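You operate a simulated robot arm through the tools that you are given. There is no shell and no other tool.

You run a simulated two-armed robot. Do the job below in one go: nothing can be reset, and whatever is moved stays where it is left.

Task
Swap the fire drawer's tray of charred blocks for the tray of straw.
Fine: the straw tray waits on the smoker's grid, the charred blocks' tray goes there; both keep their load; drawer shut again, heat stays off. Where these are worked on the way, their far stop is far enough and under half their travel is too little: fire drawer.
Where things are to end (x, y in the base frame): tray within 6 cm of [59, -49]; tray within 6 cm of [72, -32].

The check looks at the end state, three seconds after you hand in, the way a careful person would. Anything else that was tipped, shoved, dropped, spilled or broken makes it a failure.

Robot
Two 7-joint arms with fingered hands on one trunk that stands fixed in place. Base frame: the origin is at the foot of the trunk, x ahead of it, y to its left, z up; the work surface is at about z = 73. Units: cm, degrees, N and s.
The left shoulder is at [6, 13.8, 87.2], the right one opposite. With the tool pointing down near the work surface each hand reaches from about 42 to 92 cm from the base axis, measured 20 degrees to its own side. Payload 4 kg a hand.
The tool frame of a hand sits at the grasp point between the pads (the TCP): z along the fingers, y along the line on which they close. The tips reach 3.6 cm beyond it. The gripper opens to 12 cm. The gripper's body begins 4.2 cm behind the TCP. The gripper is a hand of 5 fingers: y runs from the thumb to the fingers, the wrist lies at [-1.5, -10.9, -20] in the tool frame, and closing takes about 1.5 s.
Orientation is told as [roll, pitch, yaw] about the base's x, y, z axes, in that order, counted from this pose: with the fingers straight down and the wrist toward the robot, the tool's x, y and z point along [0, 1, 0], [1, 0, 0] and [0, 0, -1] of the base frame.

Tools
- The arms move only by the tool play_rows. It takes "left_plan", "right_plan" or both (then of equal length, played together; a hand with none holds still); each is one flat list of numbers, 6 for each row, row after row: the shift along the tool's x, y, z in cm, then the turn, a rotation vector about the tool's x, y, z in degrees. In form: [tx, ty, tz, ax, ay, az, tx, ty, tz, ax, ay, az, ...]. A call has 1 to 20 rows; each row is the pose to reach, as a shift and turn from the pose commanded when the call began, along the tool's axes at that moment. "left_claw" and "right_claw" are, for a hand that has rows, the finger opening in cm, from 0 to 12, set as the call begins (left out, the last holds). A row lasts 0.2 s, in which the tool goes at most 5 cm and 8.6 degrees; a call with a longer step from one row to the next is refused whole, and so is a gripper value outside its range. A pose out of reach is approached as far as the arm can. The call stops where the force on the tool passes 40 N (or 10 N more than at its start, if that is more) or the arm is blocked; 0.2 s more then pass. Each finger travels about 15.3 cm/s and halts on what it meets, pressing with about 21 N; the grip force reading is that of the motor and also rises with nothing between the fingers. The clock runs only during rows and for 0.2 s after the last one: add rows that repeat a pose to give the fingers time. The reply holds the time, the measured pose of the TCP, the force on the tool along the base axes, the opening and the grip force, in the units named above and with some noise, with the torque about the TCP (base axes, N m) and any sound that the robot's microphone picked up.
- Cameras (640 x 400 px; columns grow to the right, rows downward): "scene" is now at [2.58, -4.8, 148.88]; the picture's right is [-0.68, -0.74, 0.00], its down [-0.60, 0.55, -0.58] and it looks along [0.43, -0.39, -0.81] (base axes); focal length 337 px, centre (320, 200). "left" rides on the left gripper at [-6.9, -7.9, -13.1] in its tool frame; the picture's right is [-0.78, -0.29, 0.55], its down [0.55, -0.73, 0.40] and it looks along [0.29, 0.61, 0.74] (tool axes); focal length 222 px, centre (320, 200). "right" rides on the right gripper at [6.9, -7.9, -13.1] in its tool frame; the picture's right is [-0.78, 0.29, -0.55], its down [-0.55, -0.73, 0.40] and it looks along [-0.29, 0.61, 0.74] (tool axes); focal length 222 px, centre (320, 200). There is no depth. A picture from a camera that has moved, and an enlarged one, comes with that camera's place and axes in the base frame and with its lens.
- capture(camera): a new picture of that camera. No time passes.
- move_column(by): slides the trunk up (or, below 0, down) by that many cm; the arms and the scene camera ride with it, the base frame stays. It gives what a move gives, with no picture.
- move_fingers(index, middle, ring, little, thumb_bend, thumb_turn, hand): sets how far each is bent, from 0 (flat) to 100 (curled in); at 30 the hand is open as for a grip, at 70 the pads meet at the TCP. One left out holds its place. A second passes; each finger stops where it meets its share of the squeeze, and holds until it gets a number again. A gripper value or a shape takes the hand back. It gives what a move gives, with no picture; readings hold the bend of each and the force on index, middle, ring, little, thumb and palm. thumb_turn goes from beside the hand (0) to across from the fingers (100), as for a grip.
- set_grasp(shape, hand): the hand has 5 fingers and takes this shape, open, in about a second: jaw (thumb against the fingers, like two jaws); tri (thumb and two fingers); tip (a fingertip pinch); poke (one finger out to press); point (the index stretched); flat (the hand flat); cup (the hand cupped); fist (a fist). The gripper value then closes the fingers along that shape, each until it touches; the sizes above hold for jaw. It gives what a move gives, with no picture.
- aim_head(pan, tilt): turns the head with the scene camera to pan (to the left, within 86 degrees either way) and tilt (down, from -29 to 69), counted from straight ahead of the robot. It gives what a move gives.
- zoom(camera, box): a new picture of the part [left, top, right, bottom] of that camera's present view, enlarged. No time passes.
- close_job(): hands the job in; it is judged then, once.

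Places have to be worked out from the pictures, the camera data and where the tool is seen. Open the grippers and draw the arms clear of the work before you hand the job in, unless the task says otherwise.

The tools are called after ">>>" as name(argument=value, ...) on one line, values as JSON. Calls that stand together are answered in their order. play_rows: Moves the arms, as the interface text tells. Its arguments: {"type":"object","properties":{"left_plan":{"type":"array"},"left_claw":{"type":"number"},"right_plan":{"type":"array"},"right_claw":{"type":"number"}},"required":[]} The other tools are called the same way: move_column (by) slides the trunk up or down; set_grasp (shape, hand) gives the hand a shape; move_fingers (index, middle, ring, little, thumb_bend, thumb_turn, hand) moves the fingers one by one; aim_head (pan, tilt) turns the head that bears the scene camera; capture (camera) takes a picture; zoom (camera, box) takes an enlarged picture of a part of a camera's view; close_job () hands the job in.

At the start:

```text
t: 0.0
left_tcp_pos: [56.24, 2.55, 96.48]
left_tcp_rot: [0.0, 0.0, 0.0]
left_contact_force: [-0.6, -0.7, -0.1]
left_wrist_torque: [-0.01, -0.01, 0.0]
left_finger_gap: 11.97
left_finger_force: 0.2
left_shape: jaw
left_bend: [30.0, 30.0, 30.0, 30.0, 30.0, 97.0]
left_finger forces: [0.1, 0.1, 0.1, 0.1, 0.0, 0.0]
right_tcp_pos: [53.1, -41.85, 100.37]
right_tcp_rot: [-0.1, 0.0, 0.0]
right_contact_force: [0.6, 0.3, 0.4]
right_wrist_torque: [0.0, 0.02, 0.04]
right_finger_gap: 11.98
right_finger_force: 0.0
right_shape: jaw
right_bend: [30.0, 30.0, 30.0, 30.0, 30.0, 97.0]
right_finger forces: [0.0, 0.0, 0.0, 0.0, 0.1, 0.0]
trunk travel left (down, up): [-45.0, 14.0]
head pan, tilt: [-42.5, 54.6]
```

scene: 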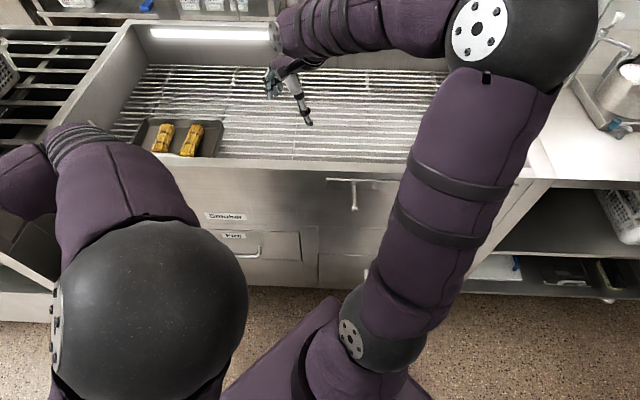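
right: 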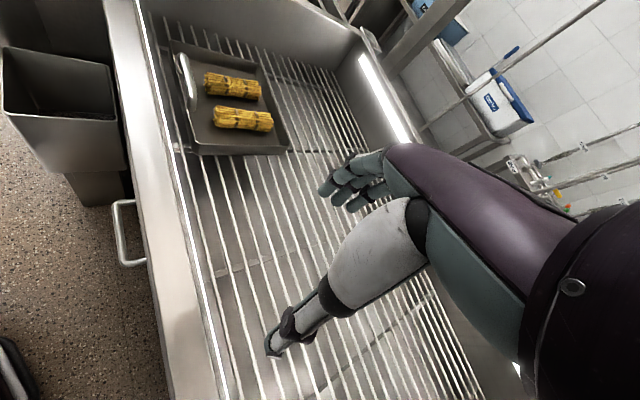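
left: 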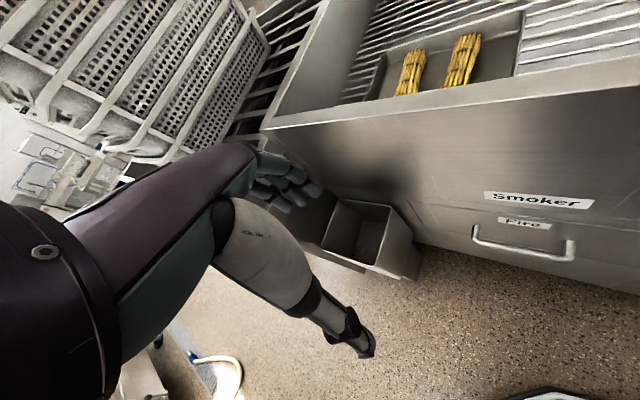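

I'll start by looking closer at the smoker, the drawer front and the straw tray before moving anything.

>>> zoom(camera="scene", box=[100, 0, 420, 200])

>>> zoom(camera="scene", box=[160, 150, 420, 312])

>>> zoom(camera="left", box=[260, 0, 640, 300])

>>> zoom(camera="right", box=[80, 0, 400, 200])

```text
2.00 times, centred on (260, 100) of scene
camera zoom: at [2.58, -4.8, 148.88], right [-0.68, -0.74, 0.0], down [-0.6, 0.55, -0.58], along [0.43, -0.39, -0.81], focal length 674 px, centre (440, 400)
```

zoom: 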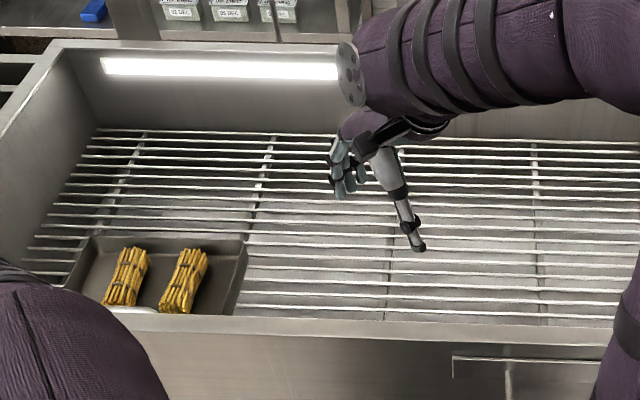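

```text
2.46 times, centred on (290, 231) of scene
camera zoom: at [2.58, -4.8, 148.88], right [-0.68, -0.74, 0.0], down [-0.6, 0.55, -0.58], along [0.43, -0.39, -0.81], focal length 829 px, centre (394, 124)
```

zoom: 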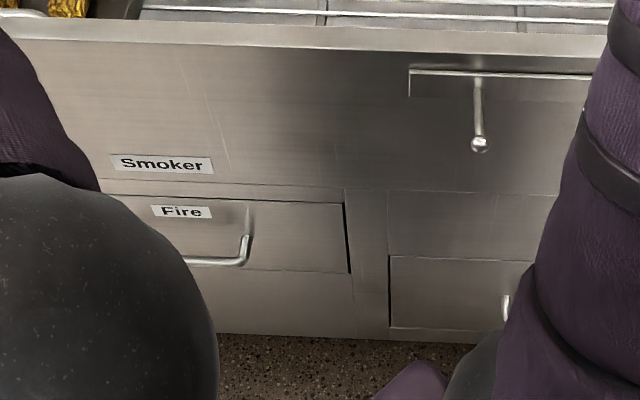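

```text
1.33 times, centred on (450, 150) of left
camera zoom: at [48.34, -4.42, 109.5], right [-0.29, -0.78, -0.55], down [-0.73, 0.55, -0.4], along [0.61, 0.29, -0.74], focal length 296 px, centre (147, 267)
```

zoom: 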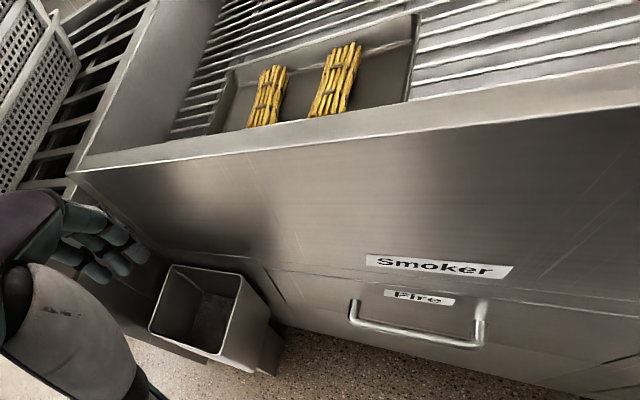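

```text
2.00 times, centred on (240, 100) of right
camera zoom: at [45.16, -34.87, 113.5], right [0.29, -0.78, 0.55], down [-0.73, -0.55, -0.4], along [0.61, -0.29, -0.74], focal length 444 px, centre (480, 400)
```

zoom: 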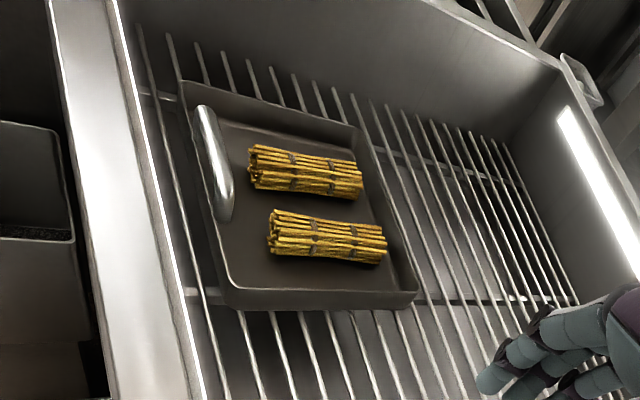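

The straw tray stands on the left part of the grid (around [84, -22]) with a silver bow handle at its front edge; the fire drawer handle is near [57.5, -17.3, 49]. I zoom on details to understand the tray handle and the drawer handle.

>>> zoom(camera="right", box=[160, 30, 310, 124])

>>> zoom(camera="left", box=[440, 170, 640, 295])

>>> zoom(camera="left", box=[360, 10, 560, 135])

```text
4.26 times, centred on (235, 77) of right
camera zoom: at [45.16, -34.87, 113.5], right [0.29, -0.78, 0.55], down [-0.73, -0.55, -0.4], along [0.61, -0.29, -0.74], focal length 945 px, centre (682, 723)
```

zoom: 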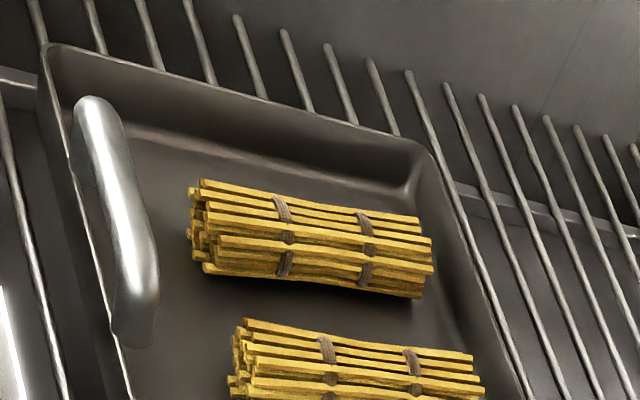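

```text
3.20 times, centred on (540, 232) of left
camera zoom: at [48.34, -4.42, 109.5], right [-0.29, -0.78, -0.55], down [-0.73, 0.55, -0.4], along [0.61, 0.29, -0.74], focal length 711 px, centre (-384, 96)
```

zoom: 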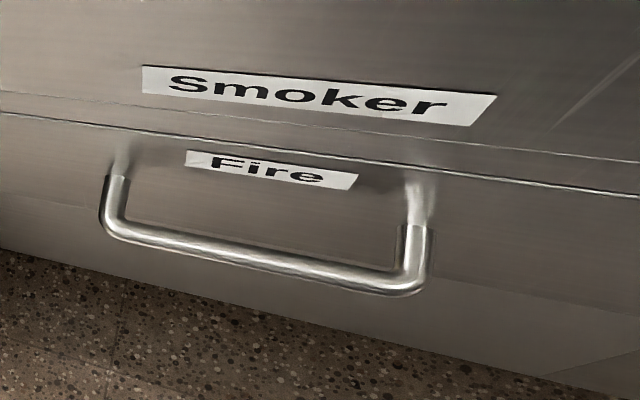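

```text
3.20 times, centred on (460, 72) of left
camera zoom: at [48.34, -4.42, 109.5], right [-0.29, -0.78, -0.55], down [-0.73, 0.55, -0.4], along [0.61, 0.29, -0.74], focal length 711 px, centre (-128, 608)
```

zoom: 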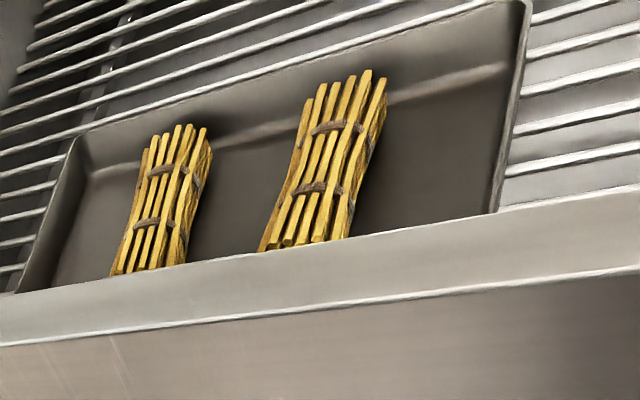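

The handle on the tray looks like a raised arch at the front wall. I'll look around with the head to know obstacles (control/heat switch, shelves) before moving the arms.

>>> aim_head(pan=-20, tilt=60)

>>> capture(camera="scene")

>>> aim_head(pan=-65, tilt=50)

>>> capture(camera="scene")

```text
t: 0.9
left_tcp_pos: [56.14, 2.6, 96.47]
left_tcp_rot: [0.0, -0.1, 0.0]
left_contact_force: [-0.2, -0.7, -0.9]
left_wrist_torque: [0.0, -0.01, 0.0]
left_finger_gap: 11.95
left_finger_force: 0.0
left_shape: jaw
left_bend: [30.0, 30.0, 30.0, 30.0, 30.0, 97.0]
left_finger forces: [0.0, 0.1, 0.0, 0.1, 0.0, 0.1]
right_tcp_pos: [53.03, -41.85, 100.45]
right_tcp_rot: [-0.1, 0.0, 0.0]
right_contact_force: [0.5, -0.5, 0.4]
right_wrist_torque: [0.0, -0.04, -0.01]
right_finger_gap: 12.0
right_finger_force: 0.1
right_shape: jaw
right_bend: [30.0, 30.0, 30.0, 30.0, 30.0, 97.0]
right_finger forces: [0.1, 0.0, 0.1, 0.0, 0.0, 0.0]
trunk travel left (down, up): [-45.0, 14.0]
head pan, tilt: [-20.0, 60.0]
```

```text
taken
camera scene: at [3.5, -2.19, 148.22], right [-0.34, -0.94, 0.0], down [-0.81, 0.3, -0.5], along [0.47, -0.17, -0.87], focal length 337 px, centre (320, 200)
```

scene: 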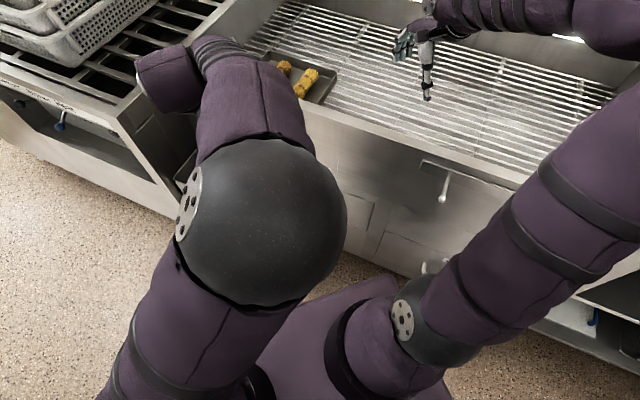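

```text
t: 2.0
left_tcp_pos: [56.21, 2.59, 96.42]
left_tcp_rot: [0.0, 0.0, 0.0]
left_contact_force: [0.7, -0.5, -0.3]
left_wrist_torque: [0.01, 0.02, -0.03]
left_finger_gap: 11.97
left_finger_force: 0.1
left_shape: jaw
left_bend: [30.0, 30.0, 30.0, 30.0, 30.0, 97.0]
left_finger forces: [0.0, 0.0, 0.0, 0.0, 0.0, 0.1]
right_tcp_pos: [53.04, -41.94, 100.3]
right_tcp_rot: [0.0, 0.1, 0.0]
right_contact_force: [0.9, -0.5, 0.4]
right_wrist_torque: [-0.03, -0.01, 0.03]
right_finger_gap: 11.99
right_finger_force: 0.0
right_shape: jaw
right_bend: [30.0, 30.0, 30.0, 30.0, 30.0, 97.0]
right_finger forces: [0.1, 0.1, 0.0, 0.1, 0.0, 0.0]
trunk travel left (down, up): [-45.0, 14.0]
head pan, tilt: [-65.0, 50.0]
```

```text
taken
camera scene: at [0.49, -6.88, 149.48], right [-0.91, -0.42, 0.0], down [-0.32, 0.69, -0.64], along [0.27, -0.58, -0.77], focal length 337 px, centre (320, 200)
```

scene: 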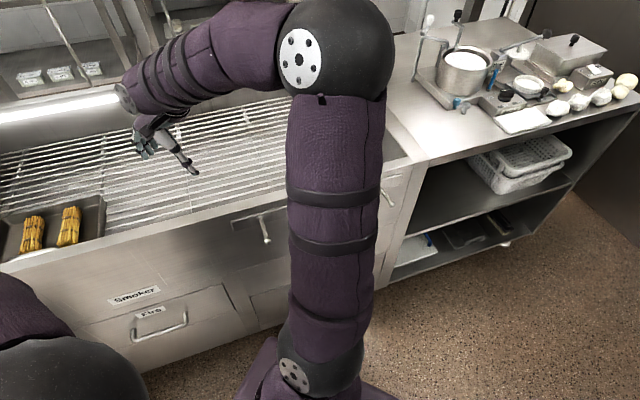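

The smoker is turned about -45° to the base; in its own axes the drawer handle is ~53 cm deep and centred on the [72,-32] target line. I turn the left hand to face the smoker and lower it in front of the drawer for a closer look.

>>> play_rows(left_plan=[-1.8, -1.3, 2.7, 0, 0, 7.5, -3.6, -2.6, 5.5, 0, 0, 15, -5.4, -3.9, 8.2, 0, 0, 22.5, -7.2, -5.2, 11, 0, 0, 30, -9, -6.5, 13.7, 0, 0, 37.5, -10.8, -7.8, 16.5, 0, 0, 45, -10.8, -7.8, 16.5, 0, 0, 45])

>>> capture(camera="left")

>>> capture(camera="scene")

```text
t: 3.6
left_tcp_pos: [48.48, -8.05, 79.76]
left_tcp_rot: [0.0, -0.1, -45.1]
left_contact_force: [0.8, 0.5, 0.3]
left_wrist_torque: [0.04, 0.0, -0.03]
left_finger_gap: 11.96
left_finger_force: 0.0
left_shape: jaw
left_bend: [30.0, 30.0, 30.0, 30.0, 30.0, 97.0]
left_finger forces: [0.0, 0.1, 0.1, 0.0, 0.0, 0.0]
right_tcp_pos: [53.15, -41.86, 100.31]
right_tcp_rot: [0.1, -0.1, 0.0]
right_contact_force: [-0.5, 0.0, -0.3]
right_wrist_torque: [-0.01, 0.01, -0.05]
right_finger_gap: 11.96
right_finger_force: 0.0
right_shape: jaw
right_bend: [30.0, 30.0, 30.0, 30.0, 30.0, 97.0]
right_finger forces: [0.1, 0.1, 0.0, 0.0, 0.0, 0.0]
trunk travel left (down, up): [-45.0, 14.0]
head pan, tilt: [-65.0, 50.0]
```

```text
taken
camera left: at [38.0, -7.37, 92.87], right [-0.76, -0.35, -0.55], down [-0.13, 0.91, -0.4], along [0.64, -0.23, -0.74], focal length 222 px, centre (320, 200)
```

left: 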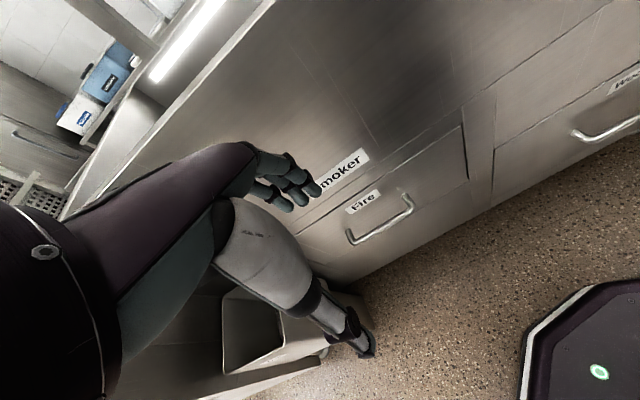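

```text
taken
camera scene: at [0.47, -6.88, 149.48], right [-0.91, -0.42, 0.0], down [-0.32, 0.69, -0.64], along [0.27, -0.58, -0.77], focal length 337 px, centre (320, 200)
```

scene: 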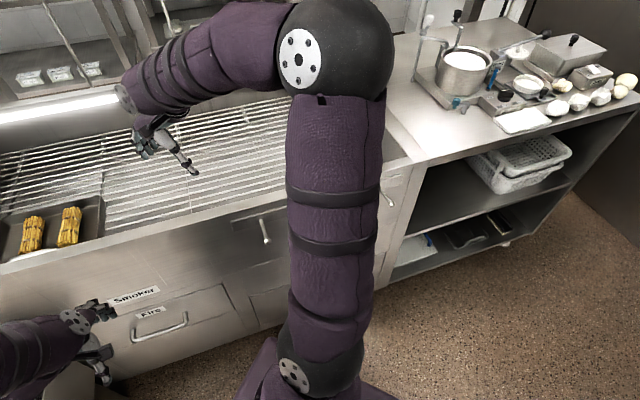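

The handle triangulates to about D=53.3 (smoker depth axis), L=21–36, z=49, consistent. I zoom to see the gap between bar and panel and the other label on the right.

>>> zoom(camera="left", box=[300, 140, 480, 252])

>>> zoom(camera="left", box=[540, 40, 640, 160])

>>> zoom(camera="scene", box=[0, 260, 240, 400])

```text
3.56 times, centred on (390, 196) of left
camera zoom: at [38.0, -7.37, 92.87], right [-0.76, -0.35, -0.55], down [-0.13, 0.91, -0.4], along [0.64, -0.23, -0.74], focal length 790 px, centre (71, 214)
```

zoom: 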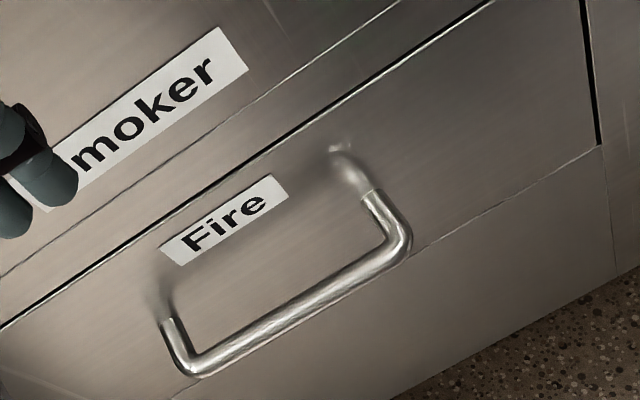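

```text
3.33 times, centred on (590, 100) of left
camera zoom: at [38.0, -7.37, 92.87], right [-0.76, -0.35, -0.55], down [-0.13, 0.91, -0.4], along [0.64, -0.23, -0.74], focal length 740 px, centre (-580, 533)
```

zoom: 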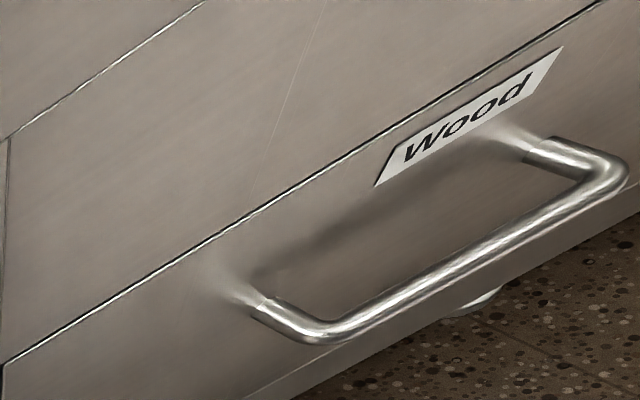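

```text
2.67 times, centred on (120, 330) of scene
camera zoom: at [0.47, -6.88, 149.48], right [-0.91, -0.42, 0.0], down [-0.32, 0.69, -0.64], along [0.27, -0.58, -0.77], focal length 898 px, centre (853, -147)
```

zoom: 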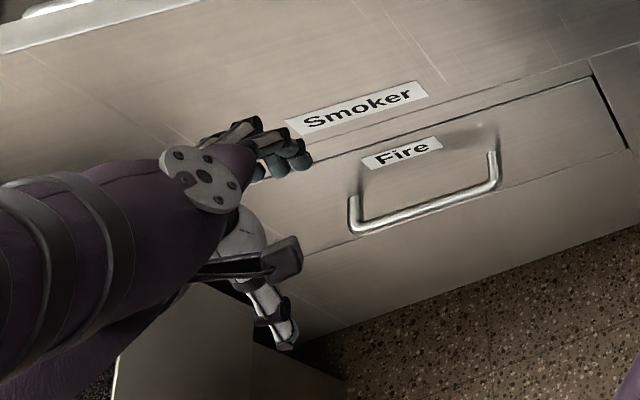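

The Fire drawer's bar stands about 4 cm off the panel (panel near D=57.3). I narrow the left fingers, tilt the hand 40° so its body stays clear of the front, and go to a pre-approach point just above and in front of the bar.

>>> play_rows(left_plan=[0, 1.1, 3.8, -6.67, 0, 0, -0.1, 2.2, 7.6, -13.3, 0, 0, -0.1, 3.3, 11.4, -20, 0, 0, -0.2, 4.4, 15.2, -26.7, 0, 0, -0.2, 5.5, 19.0, -33.3, 0, 0, -0.2, 6.4, 22.6, -40, 0, 0, -0.2, 6.4, 22.6, -40, 0, 0], left_claw=4)

>>> aim_head(pan=-35, tilt=62)

>>> capture(camera="scene")

>>> capture(camera="left")

```text
t: 5.2
left_tcp_pos: [52.77, -12.96, 57.43]
left_tcp_rot: [0.0, -40.1, -45.0]
left_contact_force: [0.3, -0.6, -0.6]
left_wrist_torque: [0.0, 0.02, 0.0]
left_finger_gap: 4.03
left_finger_force: 0.0
left_shape: jaw
left_bend: [50.0, 53.0, 52.0, 71.0, 67.0, 100.0]
left_finger forces: [0.0, 0.1, 0.0, 0.0, 0.0, 0.0]
right_tcp_pos: [53.08, -42.05, 100.33]
right_tcp_rot: [0.0, 0.0, 0.0]
right_contact_force: [-0.8, 0.5, 0.0]
right_wrist_torque: [-0.01, 0.03, 0.0]
right_finger_gap: 11.96
right_finger_force: 0.2
right_shape: jaw
right_bend: [30.0, 30.0, 30.0, 30.0, 30.0, 97.0]
right_finger forces: [0.1, 0.0, 0.0, 0.0, 0.1, 0.1]
trunk travel left (down, up): [-45.0, 14.0]
head pan, tilt: [-65.0, 50.0]
```

```text
t: 6.1
left_tcp_pos: [52.81, -12.9, 57.51]
left_tcp_rot: [0.1, -40.0, -45.0]
left_contact_force: [-0.5, 0.4, 0.3]
left_wrist_torque: [0.01, -0.02, 0.01]
left_finger_gap: 4.01
left_finger_force: 0.0
left_shape: jaw
left_bend: [50.0, 53.0, 52.0, 71.0, 67.0, 100.0]
left_finger forces: [0.0, 0.0, 0.0, 0.1, 0.1, 0.1]
right_tcp_pos: [53.07, -41.9, 100.45]
right_tcp_rot: [0.0, 0.0, 0.0]
right_contact_force: [0.9, -1.1, 0.0]
right_wrist_torque: [0.04, -0.01, 0.03]
right_finger_gap: 11.96
right_finger_force: 0.0
right_shape: jaw
right_bend: [30.0, 30.0, 30.0, 30.0, 30.0, 97.0]
right_finger forces: [0.0, 0.0, 0.0, 0.0, 0.0, 0.0]
trunk travel left (down, up): [-45.0, 14.0]
head pan, tilt: [-35.0, 62.0]
```

```text
taken
camera scene: at [2.5, -3.6, 147.99], right [-0.57, -0.82, 0.0], down [-0.72, 0.51, -0.47], along [0.38, -0.27, -0.88], focal length 337 px, centre (320, 200)
```

scene: 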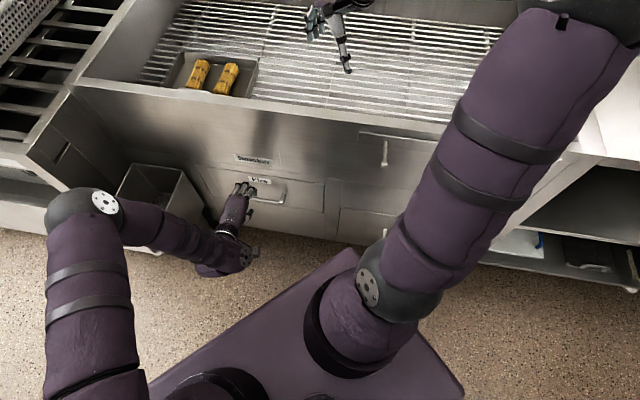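

```text
taken
camera left: at [37.59, -7.7, 62.46], right [-0.46, -0.65, -0.61], down [0.17, 0.61, -0.78], along [0.87, -0.46, -0.17], focal length 222 px, centre (320, 200)
```

left: 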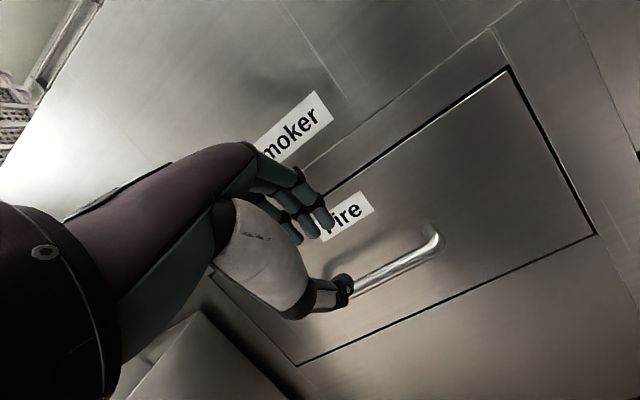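

The hand sits in front of the bar (bar about 10.9 cm ahead along the fingers). I advance along the finger direction with a narrower opening so the fingers go behind the bar.

>>> play_rows(left_plan=[0, -0.6, 0, 0, 0, 0, 0, -0.7, 2, 0, 0, 0, 0, -0.7, 4, 0, 0, 0, 0, -0.7, 6, 0, 0, 0, 0, -0.7, 7.5, 0, 0, 0, 0, -0.7, 9, 0, 0, 0, 0, -0.7, 10, 0, 0, 0, 0, -0.7, 10, 0, 0, 0], left_claw=3.4)

>>> capture(camera="left")

>>> zoom(camera="scene", box=[180, 130, 360, 242])

```text
t: 7.9
left_tcp_pos: [56.92, -17.11, 49.26]
left_tcp_rot: [0.0, -40.0, -45.1]
left_contact_force: [-10.7, 10.1, 2.9]
left_wrist_torque: [-0.2, -0.26, 0.22]
left_finger_gap: 3.28
left_finger_force: 0.0
left_shape: jaw
left_bend: [52.0, 60.0, 55.0, 71.0, 68.0, 100.0]
left_finger forces: [0.0, 11.8, 2.9, 0.1, 0.0, 0.1]
right_tcp_pos: [52.99, -41.92, 100.45]
right_tcp_rot: [0.0, 0.0, 0.1]
right_contact_force: [-0.8, 0.0, 0.9]
right_wrist_torque: [-0.01, -0.01, 0.02]
right_finger_gap: 11.98
right_finger_force: 0.1
right_shape: jaw
right_bend: [30.0, 30.0, 30.0, 30.0, 30.0, 97.0]
right_finger forces: [0.1, 0.0, 0.1, 0.1, 0.0, 0.0]
trunk travel left (down, up): [-45.0, 14.0]
head pan, tilt: [-35.0, 62.0]
```

```text
taken
camera left: at [41.7, -11.73, 54.1], right [-0.46, -0.65, -0.61], down [0.17, 0.61, -0.78], along [0.87, -0.46, -0.17], focal length 222 px, centre (320, 200)
```

left: 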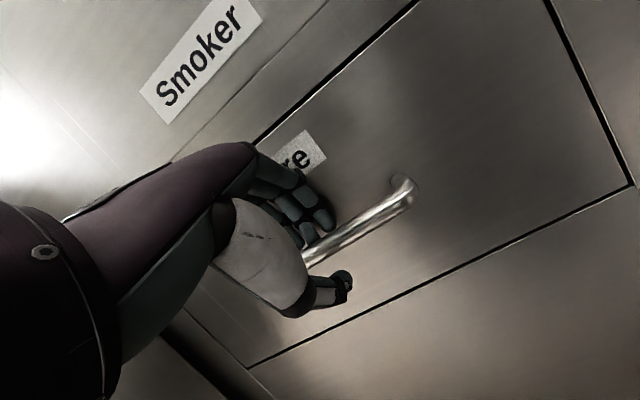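

```text
3.56 times, centred on (270, 186) of scene
camera zoom: at [2.4, -3.51, 148.0], right [-0.57, -0.82, 0.0], down [-0.72, 0.51, -0.47], along [0.39, -0.27, -0.88], focal length 1198 px, centre (498, 250)
```

zoom: 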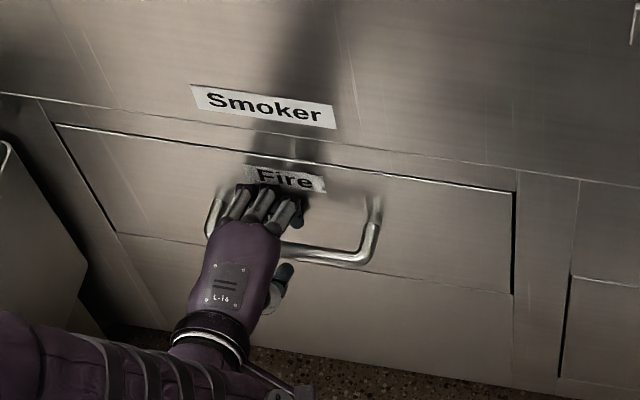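

The fingers are over/behind the bar with a light touch on the panel, thumb in front/below. I ease back slightly and close on the bar.

>>> play_rows(left_plan=[0, 0, -0.3, 0, 0, 0, 0, 0.3, -0.4, 0, 0, 0, 0, 0.3, -0.4, 0, 0, 0, 0, 0.3, -0.4, 0, 0, 0, 0, 0.3, -0.4, 0, 0, 0, 0, 0.3, -0.4, 0, 0, 0, 0, 0.3, -0.4, 0, 0, 0], left_claw=0)

>>> capture(camera="left")

>>> zoom(camera="scene", box=[180, 130, 360, 242])

```text
t: 9.5
left_tcp_pos: [56.92, -16.96, 49.56]
left_tcp_rot: [0.0, -39.8, -45.0]
left_contact_force: [-1.9, -3.9, -26.7]
left_wrist_torque: [0.21, 0.15, -0.03]
left_finger_gap: 0.28
left_finger_force: 20.7
left_shape: jaw
left_bend: [70.0, 73.0, 69.0, 69.0, 68.0, 100.0]
left_finger forces: [11.5, 0.0, 1.9, 0.6, 27.5, 0.1]
right_tcp_pos: [53.09, -41.91, 100.31]
right_tcp_rot: [-0.1, 0.0, 0.0]
right_contact_force: [0.8, 0.0, 0.9]
right_wrist_torque: [-0.02, 0.02, -0.02]
right_finger_gap: 11.97
right_finger_force: 0.1
right_shape: jaw
right_bend: [30.0, 30.0, 30.0, 30.0, 30.0, 97.0]
right_finger forces: [0.0, 0.1, 0.0, 0.1, 0.0, 0.0]
trunk travel left (down, up): [-45.0, 14.0]
head pan, tilt: [-35.0, 62.0]
```

```text
taken
camera left: at [41.77, -11.7, 54.52], right [-0.47, -0.64, -0.61], down [0.17, 0.61, -0.78], along [0.87, -0.47, -0.17], focal length 222 px, centre (320, 200)
```

left: 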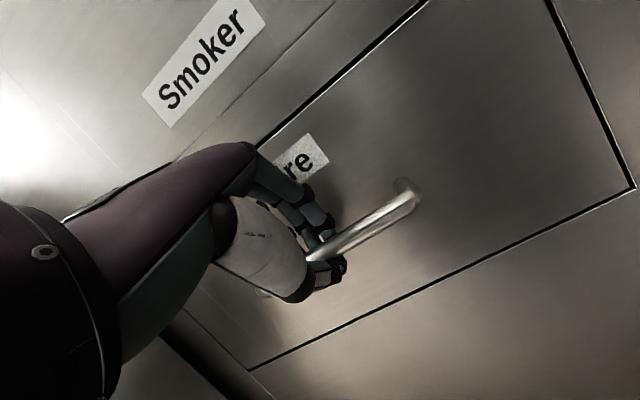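

```text
3.56 times, centred on (270, 186) of scene
camera zoom: at [2.69, -3.67, 147.98], right [-0.57, -0.82, 0.0], down [-0.72, 0.51, -0.47], along [0.38, -0.27, -0.88], focal length 1198 px, centre (498, 250)
```

zoom: 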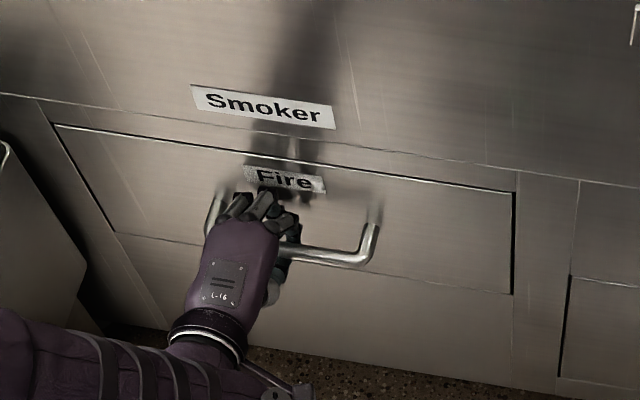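

The bar appears to lie between fingers and thumb. I pull gently straight out 2 cm along -D and check that the drawer follows.

>>> play_rows(left_plan=[0, -0.38, -0.32, 0, 0, 0, 0, -0.77, -0.64, 0, 0, 0, 0, -1.15, -0.96, 0, 0, 0, 0, -1.53, -1.29, 0, 0, 0, 0, -1.53, -1.29, 0, 0, 0])

>>> capture(camera="left")

>>> zoom(camera="scene", box=[180, 130, 360, 242])

```text
t: 10.7
left_tcp_pos: [55.47, -15.74, 49.6]
left_tcp_rot: [0.1, -39.6, -45.1]
left_contact_force: [0.1, -3.3, -28.0]
left_wrist_torque: [0.21, 0.14, -0.01]
left_finger_gap: 0.19
left_finger_force: 21.5
left_shape: jaw
left_bend: [70.0, 73.0, 70.0, 69.0, 68.0, 100.0]
left_finger forces: [11.5, 0.0, 2.1, 0.6, 28.4, 0.1]
right_tcp_pos: [53.23, -41.88, 100.23]
right_tcp_rot: [0.1, 0.1, 0.0]
right_contact_force: [0.0, -0.5, 0.3]
right_wrist_torque: [0.0, -0.01, 0.0]
right_finger_gap: 11.99
right_finger_force: 0.0
right_shape: jaw
right_bend: [30.0, 30.0, 30.0, 30.0, 30.0, 97.0]
right_finger forces: [0.0, 0.0, 0.0, 0.0, 0.0, 0.0]
trunk travel left (down, up): [-45.0, 14.0]
head pan, tilt: [-35.0, 62.0]
```

```text
taken
camera left: at [40.38, -10.33, 54.57], right [-0.47, -0.64, -0.61], down [0.17, 0.61, -0.78], along [0.87, -0.47, -0.17], focal length 222 px, centre (320, 200)
```

left: 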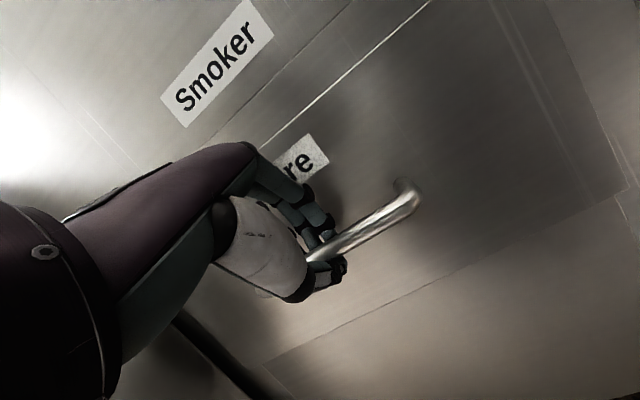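

```text
3.56 times, centred on (270, 186) of scene
camera zoom: at [2.71, -3.67, 147.98], right [-0.57, -0.82, 0.0], down [-0.72, 0.51, -0.47], along [0.38, -0.27, -0.88], focal length 1198 px, centre (498, 250)
```

zoom: 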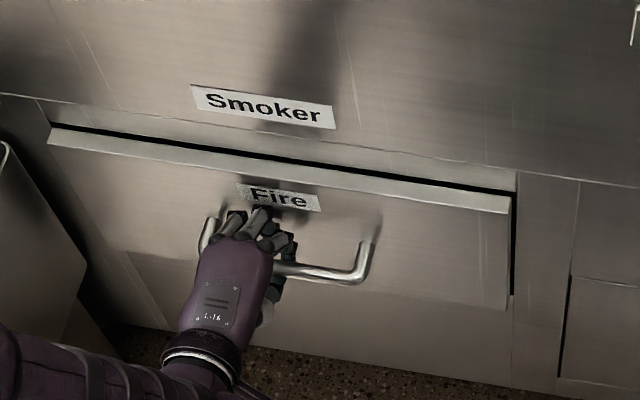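

The drawer follows and opens. I continue pulling straight out 12 cm.

>>> play_rows(left_plan=[0, -1.15, -0.96, 0, 0, 0, 0, -2.3, -1.93, 0, 0, 0, 0, -3.45, -2.89, 0, 0, 0, 0, -4.6, -3.86, 0, 0, 0, 0, -5.75, -4.82, 0, 0, 0, 0, -6.9, -5.79, 0, 0, 0, 0, -8.04, -6.75, 0, 0, 0, 0, -9.19, -7.72, 0, 0, 0])

>>> capture(camera="scene")

```text
t: 12.5
left_tcp_pos: [47.22, -7.14, 49.55]
left_tcp_rot: [-0.1, -39.8, -45.1]
left_contact_force: [-4.9, -3.7, -26.0]
left_wrist_torque: [0.18, 0.17, -0.07]
left_finger_gap: 0.18
left_finger_force: 20.8
left_shape: jaw
left_bend: [70.0, 73.0, 70.0, 69.0, 68.0, 100.0]
left_finger forces: [10.5, 0.1, 2.1, 0.3, 27.8, 0.1]
right_tcp_pos: [53.25, -42.01, 100.36]
right_tcp_rot: [0.0, 0.1, 0.0]
right_contact_force: [0.5, 0.4, 0.0]
right_wrist_torque: [0.0, 0.01, 0.0]
right_finger_gap: 11.99
right_finger_force: 0.0
right_shape: jaw
right_bend: [30.0, 30.0, 30.0, 30.0, 30.0, 97.0]
right_finger forces: [0.0, 0.1, 0.0, 0.1, 0.0, 0.0]
trunk travel left (down, up): [-45.0, 14.0]
head pan, tilt: [-35.0, 62.0]
```

```text
taken
camera scene: at [2.61, -3.62, 147.99], right [-0.57, -0.82, 0.0], down [-0.72, 0.51, -0.47], along [0.38, -0.27, -0.88], focal length 337 px, centre (320, 200)
```

scene: 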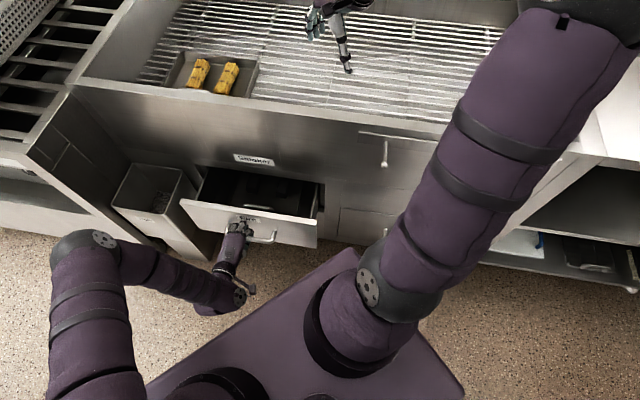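

About 13.5 cm open; I keep pulling another 12 cm.

>>> play_rows(left_plan=[0, -1.15, -0.96, 0, 0, 0, 0, -2.3, -1.93, 0, 0, 0, 0, -3.45, -2.89, 0, 0, 0, 0, -4.6, -3.86, 0, 0, 0, 0, -5.75, -4.82, 0, 0, 0, 0, -6.9, -5.79, 0, 0, 0, 0, -8.04, -6.75, 0, 0, 0, 0, -9.19, -7.72, 0, 0, 0])

>>> capture(camera="scene")

>>> capture(camera="left")

```text
t: 14.3
left_tcp_pos: [38.55, 1.34, 49.68]
left_tcp_rot: [0.1, -40.0, -45.1]
left_contact_force: [-3.8, -2.1, -21.5]
left_wrist_torque: [0.16, 0.14, -0.07]
left_finger_gap: 0.21
left_finger_force: 21.0
left_shape: jaw
left_bend: [70.0, 73.0, 70.0, 69.0, 68.0, 100.0]
left_finger forces: [10.5, 0.0, 2.3, 0.6, 25.8, 0.1]
right_tcp_pos: [53.0, -41.82, 100.3]
right_tcp_rot: [0.0, 0.1, 0.0]
right_contact_force: [-0.3, 0.1, 0.9]
right_wrist_torque: [-0.04, 0.0, 0.03]
right_finger_gap: 11.96
right_finger_force: 0.1
right_shape: jaw
right_bend: [30.0, 30.0, 30.0, 30.0, 30.0, 97.0]
right_finger forces: [0.0, 0.0, 0.0, 0.0, 0.0, 0.0]
trunk travel left (down, up): [-45.0, 14.0]
head pan, tilt: [-35.0, 62.0]
```

```text
taken
camera scene: at [2.57, -3.58, 147.99], right [-0.57, -0.82, 0.0], down [-0.72, 0.51, -0.47], along [0.38, -0.27, -0.88], focal length 337 px, centre (320, 200)
```

scene: 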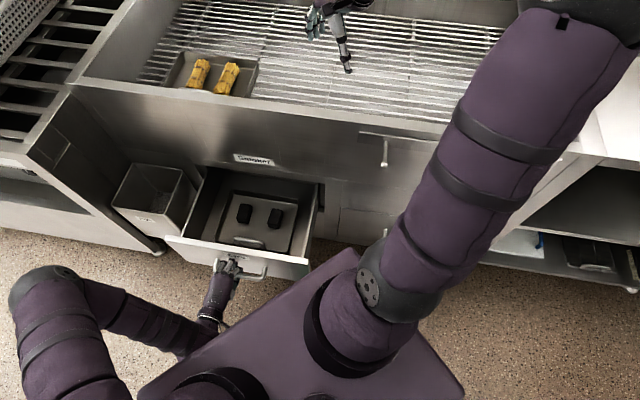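

```text
taken
camera left: at [23.38, 6.72, 54.53], right [-0.47, -0.64, -0.61], down [0.17, 0.61, -0.78], along [0.87, -0.46, -0.17], focal length 222 px, centre (320, 200)
```

left: 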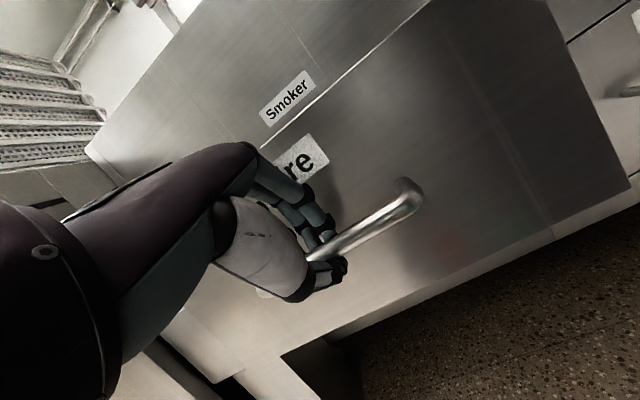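

The tray with two charred blocks is now visible. I zoom in to see whether it's fully clear of the cabinet.

>>> zoom(camera="scene", box=[150, 140, 350, 290])

```text
2.67 times, centred on (250, 215) of scene
camera zoom: at [2.57, -3.58, 147.99], right [-0.57, -0.82, 0.0], down [-0.72, 0.51, -0.47], along [0.38, -0.27, -0.88], focal length 898 px, centre (507, 160)
```

zoom: 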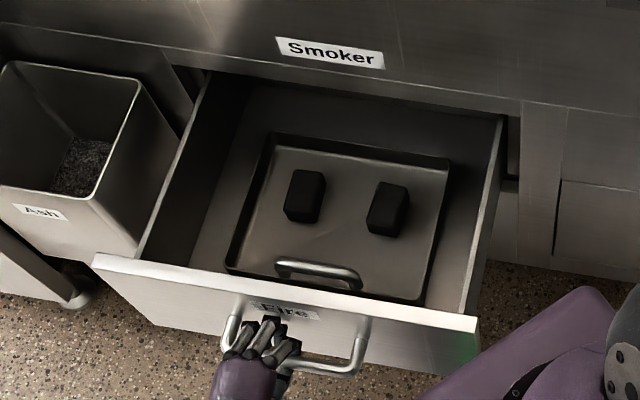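

The tray is nearly but barely clear of the cabinet front, so I pull a bit further toward the stop.

>>> play_rows(left_plan=[0, -0.77, -0.64, 0, 0, 0, 0, -1.53, -1.29, 0, 0, 0, 0, -2.3, -1.93, 0, 0, 0, 0, -3.06, -2.57, 0, 0, 0, 0, -3.83, -3.21, 0, 0, 0, 0, -4.6, -3.86, 0, 0, 0])

>>> zoom(camera="scene", box=[150, 140, 350, 290])

```text
t: 15.7
left_tcp_pos: [34.34, 5.56, 49.55]
left_tcp_rot: [0.0, -39.8, -45.0]
left_contact_force: [-1.5, -2.9, -30.6]
left_wrist_torque: [0.15, 0.16, -0.09]
left_finger_gap: 0.13
left_finger_force: 20.9
left_shape: jaw
left_bend: [70.0, 73.0, 70.0, 69.0, 67.0, 100.0]
left_finger forces: [11.1, 0.1, 2.3, 0.1, 29.6, 0.0]
right_tcp_pos: [53.2, -41.76, 100.25]
right_tcp_rot: [0.0, 0.0, 0.0]
right_contact_force: [0.3, 0.0, -0.3]
right_wrist_torque: [-0.01, 0.02, -0.03]
right_finger_gap: 11.96
right_finger_force: 0.2
right_shape: jaw
right_bend: [30.0, 30.0, 30.0, 30.0, 30.0, 97.0]
right_finger forces: [0.1, 0.0, 0.1, 0.1, 0.0, 0.0]
trunk travel left (down, up): [-45.0, 14.0]
head pan, tilt: [-35.0, 62.0]
```

```text
2.67 times, centred on (250, 215) of scene
camera zoom: at [2.62, -3.57, 147.99], right [-0.57, -0.82, 0.0], down [-0.72, 0.51, -0.47], along [0.38, -0.27, -0.88], focal length 898 px, centre (507, 160)
```

zoom: 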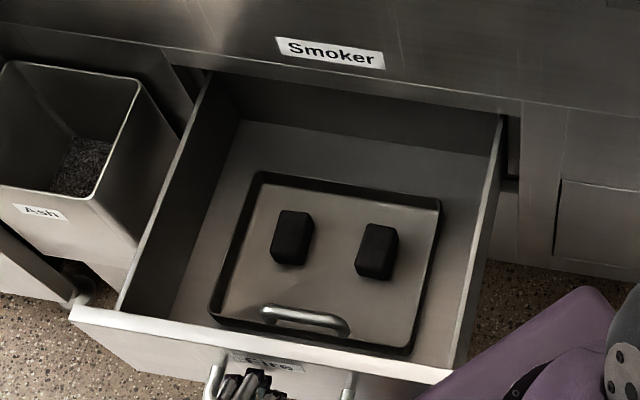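

The drawer is open ~32 cm and the tray is fully clear with space on all sides. I release the bar and back the left hand out the way it came.

>>> play_rows(left_plan=[0, -0.2, 0, 0, 0, 0, 0, -0.3, 0, 0, 0, 0, 0, -0.3, 0, 0, 0, 0, 0, -0.3, 0, 0, 0, 0, 0, -0.3, -1, 0, 0, 0, 0, -0.3, -2.5, 0, 0, 0, 0, -0.3, -5, 0, 0, 0, 0, -0.3, -8, 0, 0, 0, 0, -0.3, -11, 0, 0, 0], left_claw=3.6)

>>> zoom(camera="scene", box=[150, 140, 350, 290])

```text
t: 17.7
left_tcp_pos: [29.24, 10.67, 57.86]
left_tcp_rot: [0.0, -40.1, -45.1]
left_contact_force: [-0.1, 0.8, 0.8]
left_wrist_torque: [0.04, 0.01, 0.03]
left_finger_gap: 3.55
left_finger_force: 0.1
left_shape: jaw
left_bend: [52.0, 55.0, 53.0, 71.0, 68.0, 100.0]
left_finger forces: [0.0, 0.0, 0.0, 0.0, 0.1, 0.1]
right_tcp_pos: [53.08, -41.85, 100.28]
right_tcp_rot: [0.0, 0.1, 0.0]
right_contact_force: [0.6, 0.6, -0.1]
right_wrist_torque: [-0.02, -0.04, 0.01]
right_finger_gap: 11.99
right_finger_force: 0.0
right_shape: jaw
right_bend: [30.0, 30.0, 30.0, 30.0, 30.0, 97.0]
right_finger forces: [0.1, 0.0, 0.1, 0.1, 0.0, 0.0]
trunk travel left (down, up): [-45.0, 14.0]
head pan, tilt: [-35.0, 62.0]
```

```text
2.67 times, centred on (250, 215) of scene
camera zoom: at [2.48, -3.57, 147.99], right [-0.57, -0.82, 0.0], down [-0.72, 0.51, -0.47], along [0.38, -0.27, -0.88], focal length 898 px, centre (507, 160)
```

zoom: 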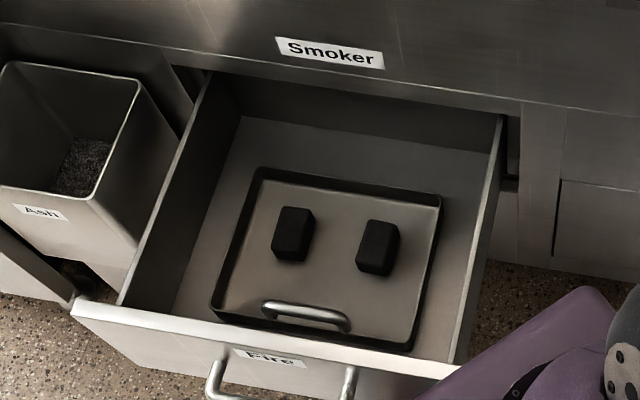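

The charred tray measures about 24×20 cm, centred near D=41.5, L=28 with its handle at the front. I clear the left arm up and to the left before bringing the right hand over.

>>> play_rows(left_plan=[2.7, 2.6, -2.7, 5, 0, 0, 5.4, 5.2, -5.4, 10, 0, 0, 8.1, 7.8, -8.1, 15, 0, 0, 10.8, 10.4, -10.8, 20, 0, 0, 13.5, 13.0, -13.5, 25, 0, 0, 16.2, 15.6, -16.2, 30, 0, 0, 18.9, 18.2, -18.9, 35, 0, 0, 21.6, 20.8, -21.6, 40, 0, 0, 21.6, 20.8, -21.6, 40, 0, 0], left_claw=6)

>>> capture(camera="scene")

>>> capture(camera="left")

```text
t: 18.7
left_tcp_pos: [25.44, 19.67, 55.63]
left_tcp_rot: [4.3, -10.7, -45.4]
left_contact_force: [-0.2, 0.5, 0.4]
left_wrist_torque: [0.01, 0.03, -0.02]
left_finger_gap: 5.98
left_finger_force: 0.1
left_shape: jaw
left_bend: [42.0, 46.0, 44.0, 69.0, 56.0, 100.0]
left_finger forces: [0.1, 0.0, 0.1, 0.1, 0.1, 0.0]
left hand out of reach, approached as far as the arm can: row 2, 3
right_tcp_pos: [52.95, -41.82, 100.49]
right_tcp_rot: [-0.1, 0.0, -0.2]
right_contact_force: [-0.5, 0.3, -0.5]
right_wrist_torque: [0.0, -0.01, -0.03]
right_finger_gap: 11.98
right_finger_force: 0.1
right_shape: jaw
right_bend: [30.0, 30.0, 30.0, 30.0, 30.0, 97.0]
right_finger forces: [0.1, 0.1, 0.0, 0.0, 0.0, 0.0]
trunk travel left (down, up): [-45.0, 14.0]
head pan, tilt: [-35.0, 62.0]
stopped in row 4 (left hand): the force on the tool passed its limit at 68 N (the readings are from after the stop); the commanded pose is now the measured one
```

```text
taken
camera scene: at [2.37, -3.46, 148.0], right [-0.57, -0.82, 0.0], down [-0.72, 0.51, -0.47], along [0.39, -0.27, -0.88], focal length 337 px, centre (320, 200)
```

scene: 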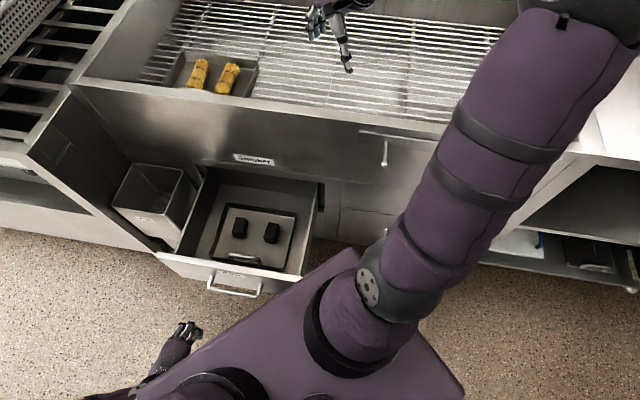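

```text
taken
camera left: at [12.73, 21.35, 66.5], right [-0.65, -0.4, -0.65], down [-0.05, 0.87, -0.48], along [0.76, -0.28, -0.59], focal length 222 px, centre (320, 200)
```

left: 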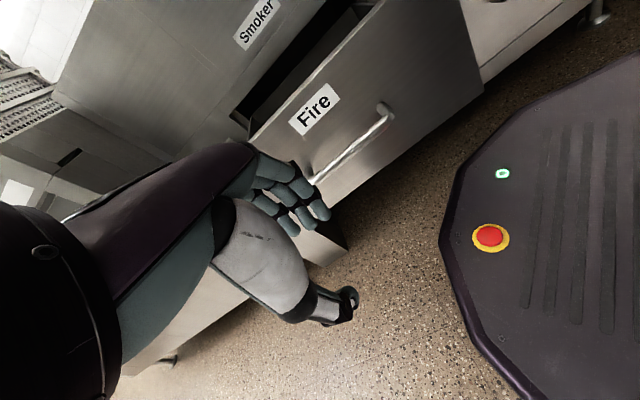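

The left arm got too close to its own body near the trunk. I move it outward to the left and forward first, staying low, then raise it.

>>> play_rows(left_plan=[3.5, 1, 0.2, 0, 0, 0, 7, 2, 0.4, 0, 0, 0, 10.5, 3, 0.6, 0, 0, 0, 14, 4, 0.8, 0, 0, 0, 17.5, 5, 1, 0, 0, 0, 21, 6, 1.2, 0, 0, 0])

>>> capture(camera="scene")

```text
t: 20.1
left_tcp_pos: [44.77, 30.51, 57.3]
left_tcp_rot: [4.5, -10.7, -45.5]
left_contact_force: [-0.2, -0.3, -0.3]
left_wrist_torque: [-0.01, 0.04, 0.02]
left_finger_gap: 5.99
left_finger_force: 0.0
left_shape: jaw
left_bend: [42.0, 46.0, 44.0, 69.0, 56.0, 100.0]
left_finger forces: [0.0, 0.0, 0.1, 0.0, 0.0, 0.0]
right_tcp_pos: [53.04, -42.11, 100.36]
right_tcp_rot: [0.0, 0.1, -0.1]
right_contact_force: [0.7, -0.4, -0.3]
right_wrist_torque: [0.03, 0.03, -0.01]
right_finger_gap: 11.99
right_finger_force: 0.0
right_shape: jaw
right_bend: [30.0, 30.0, 30.0, 30.0, 30.0, 97.0]
right_finger forces: [0.0, 0.0, 0.0, 0.0, 0.1, 0.0]
trunk travel left (down, up): [-45.0, 14.0]
head pan, tilt: [-35.0, 62.0]
```

```text
taken
camera scene: at [2.51, -3.57, 147.99], right [-0.57, -0.82, 0.0], down [-0.72, 0.51, -0.47], along [0.38, -0.27, -0.88], focal length 337 px, centre (320, 200)
```

scene: 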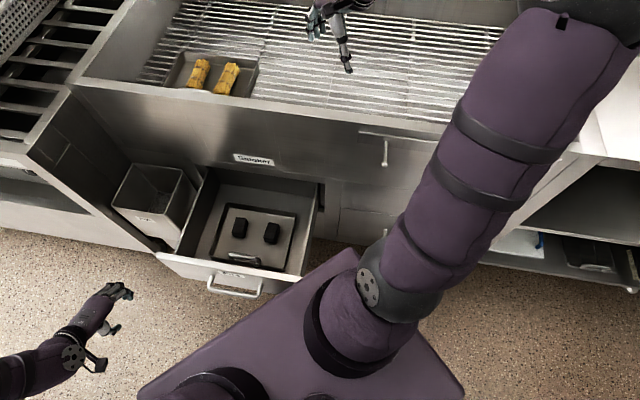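

Left hand is in free space. Now I bring the right hand back over the open drawer, turned to face the smoker, to look at the tray handle from above.

>>> play_rows(right_plan=[3, -1.6, 1.6, 0, 0, 5, 6, -3.2, 3.2, 0, 0, 10, 9, -5, 5, 0, 0, 15, 12, -6.6, 6.6, 0, 0, 20, 15, -8.2, 8.2, 0, 0, 25, 18, -10, 10, 0, 0, 30, 20.5, -12, 12, 0, 0, 35, 22.5, -13.5, 14, 0, 0, 40, 23.5, -14.8, 15.4, 0, 0, 45, 23.5, -14.8, 15.4, 0, 0, 45])

>>> capture(camera="right")

>>> capture(camera="scene")

```text
t: 22.3
left_tcp_pos: [44.77, 30.52, 57.38]
left_tcp_rot: [4.5, -10.7, -45.5]
left_contact_force: [-0.7, 0.1, 0.5]
left_wrist_torque: [-0.01, -0.03, -0.02]
left_finger_gap: 6.01
left_finger_force: 0.1
left_shape: jaw
left_bend: [42.0, 46.0, 44.0, 69.0, 56.0, 100.0]
left_finger forces: [0.0, 0.1, 0.0, 0.0, 0.1, 0.1]
right_tcp_pos: [46.6, -14.44, 85.82]
right_tcp_rot: [0.0, 0.0, -43.8]
right_contact_force: [-0.4, 0.0, -0.4]
right_wrist_torque: [-0.05, -0.01, 0.0]
right_finger_gap: 12.01
right_finger_force: 0.1
right_shape: jaw
right_bend: [30.0, 30.0, 30.0, 30.0, 30.0, 97.0]
right_finger forces: [0.0, 0.0, 0.0, 0.0, 0.1, 0.1]
right hand out of reach, approached as far as the arm can: row 4, 5, 6, 7, 8, 9, 10
trunk travel left (down, up): [-45.0, 14.0]
head pan, tilt: [-35.0, 62.0]
```

```text
taken
camera right: at [45.72, -3.87, 98.95], right [-0.33, -0.77, 0.55], down [-0.91, 0.11, -0.4], along [0.24, -0.63, -0.74], focal length 222 px, centre (320, 200)
```

right: 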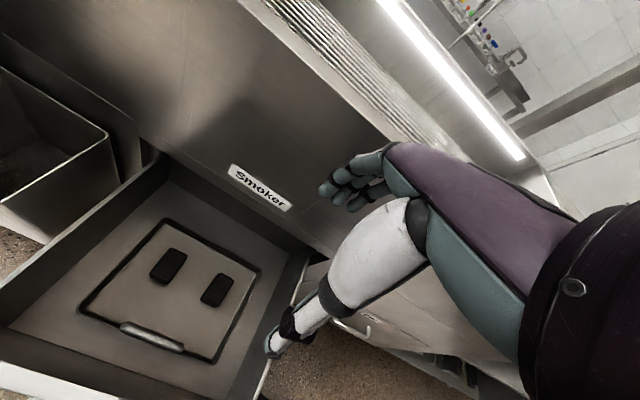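

```text
taken
camera scene: at [2.44, -3.52, 148.0], right [-0.57, -0.82, 0.0], down [-0.72, 0.51, -0.47], along [0.38, -0.27, -0.88], focal length 337 px, centre (320, 200)
```

scene: 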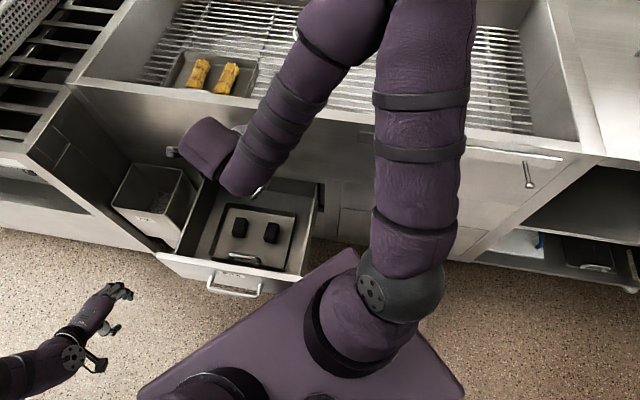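

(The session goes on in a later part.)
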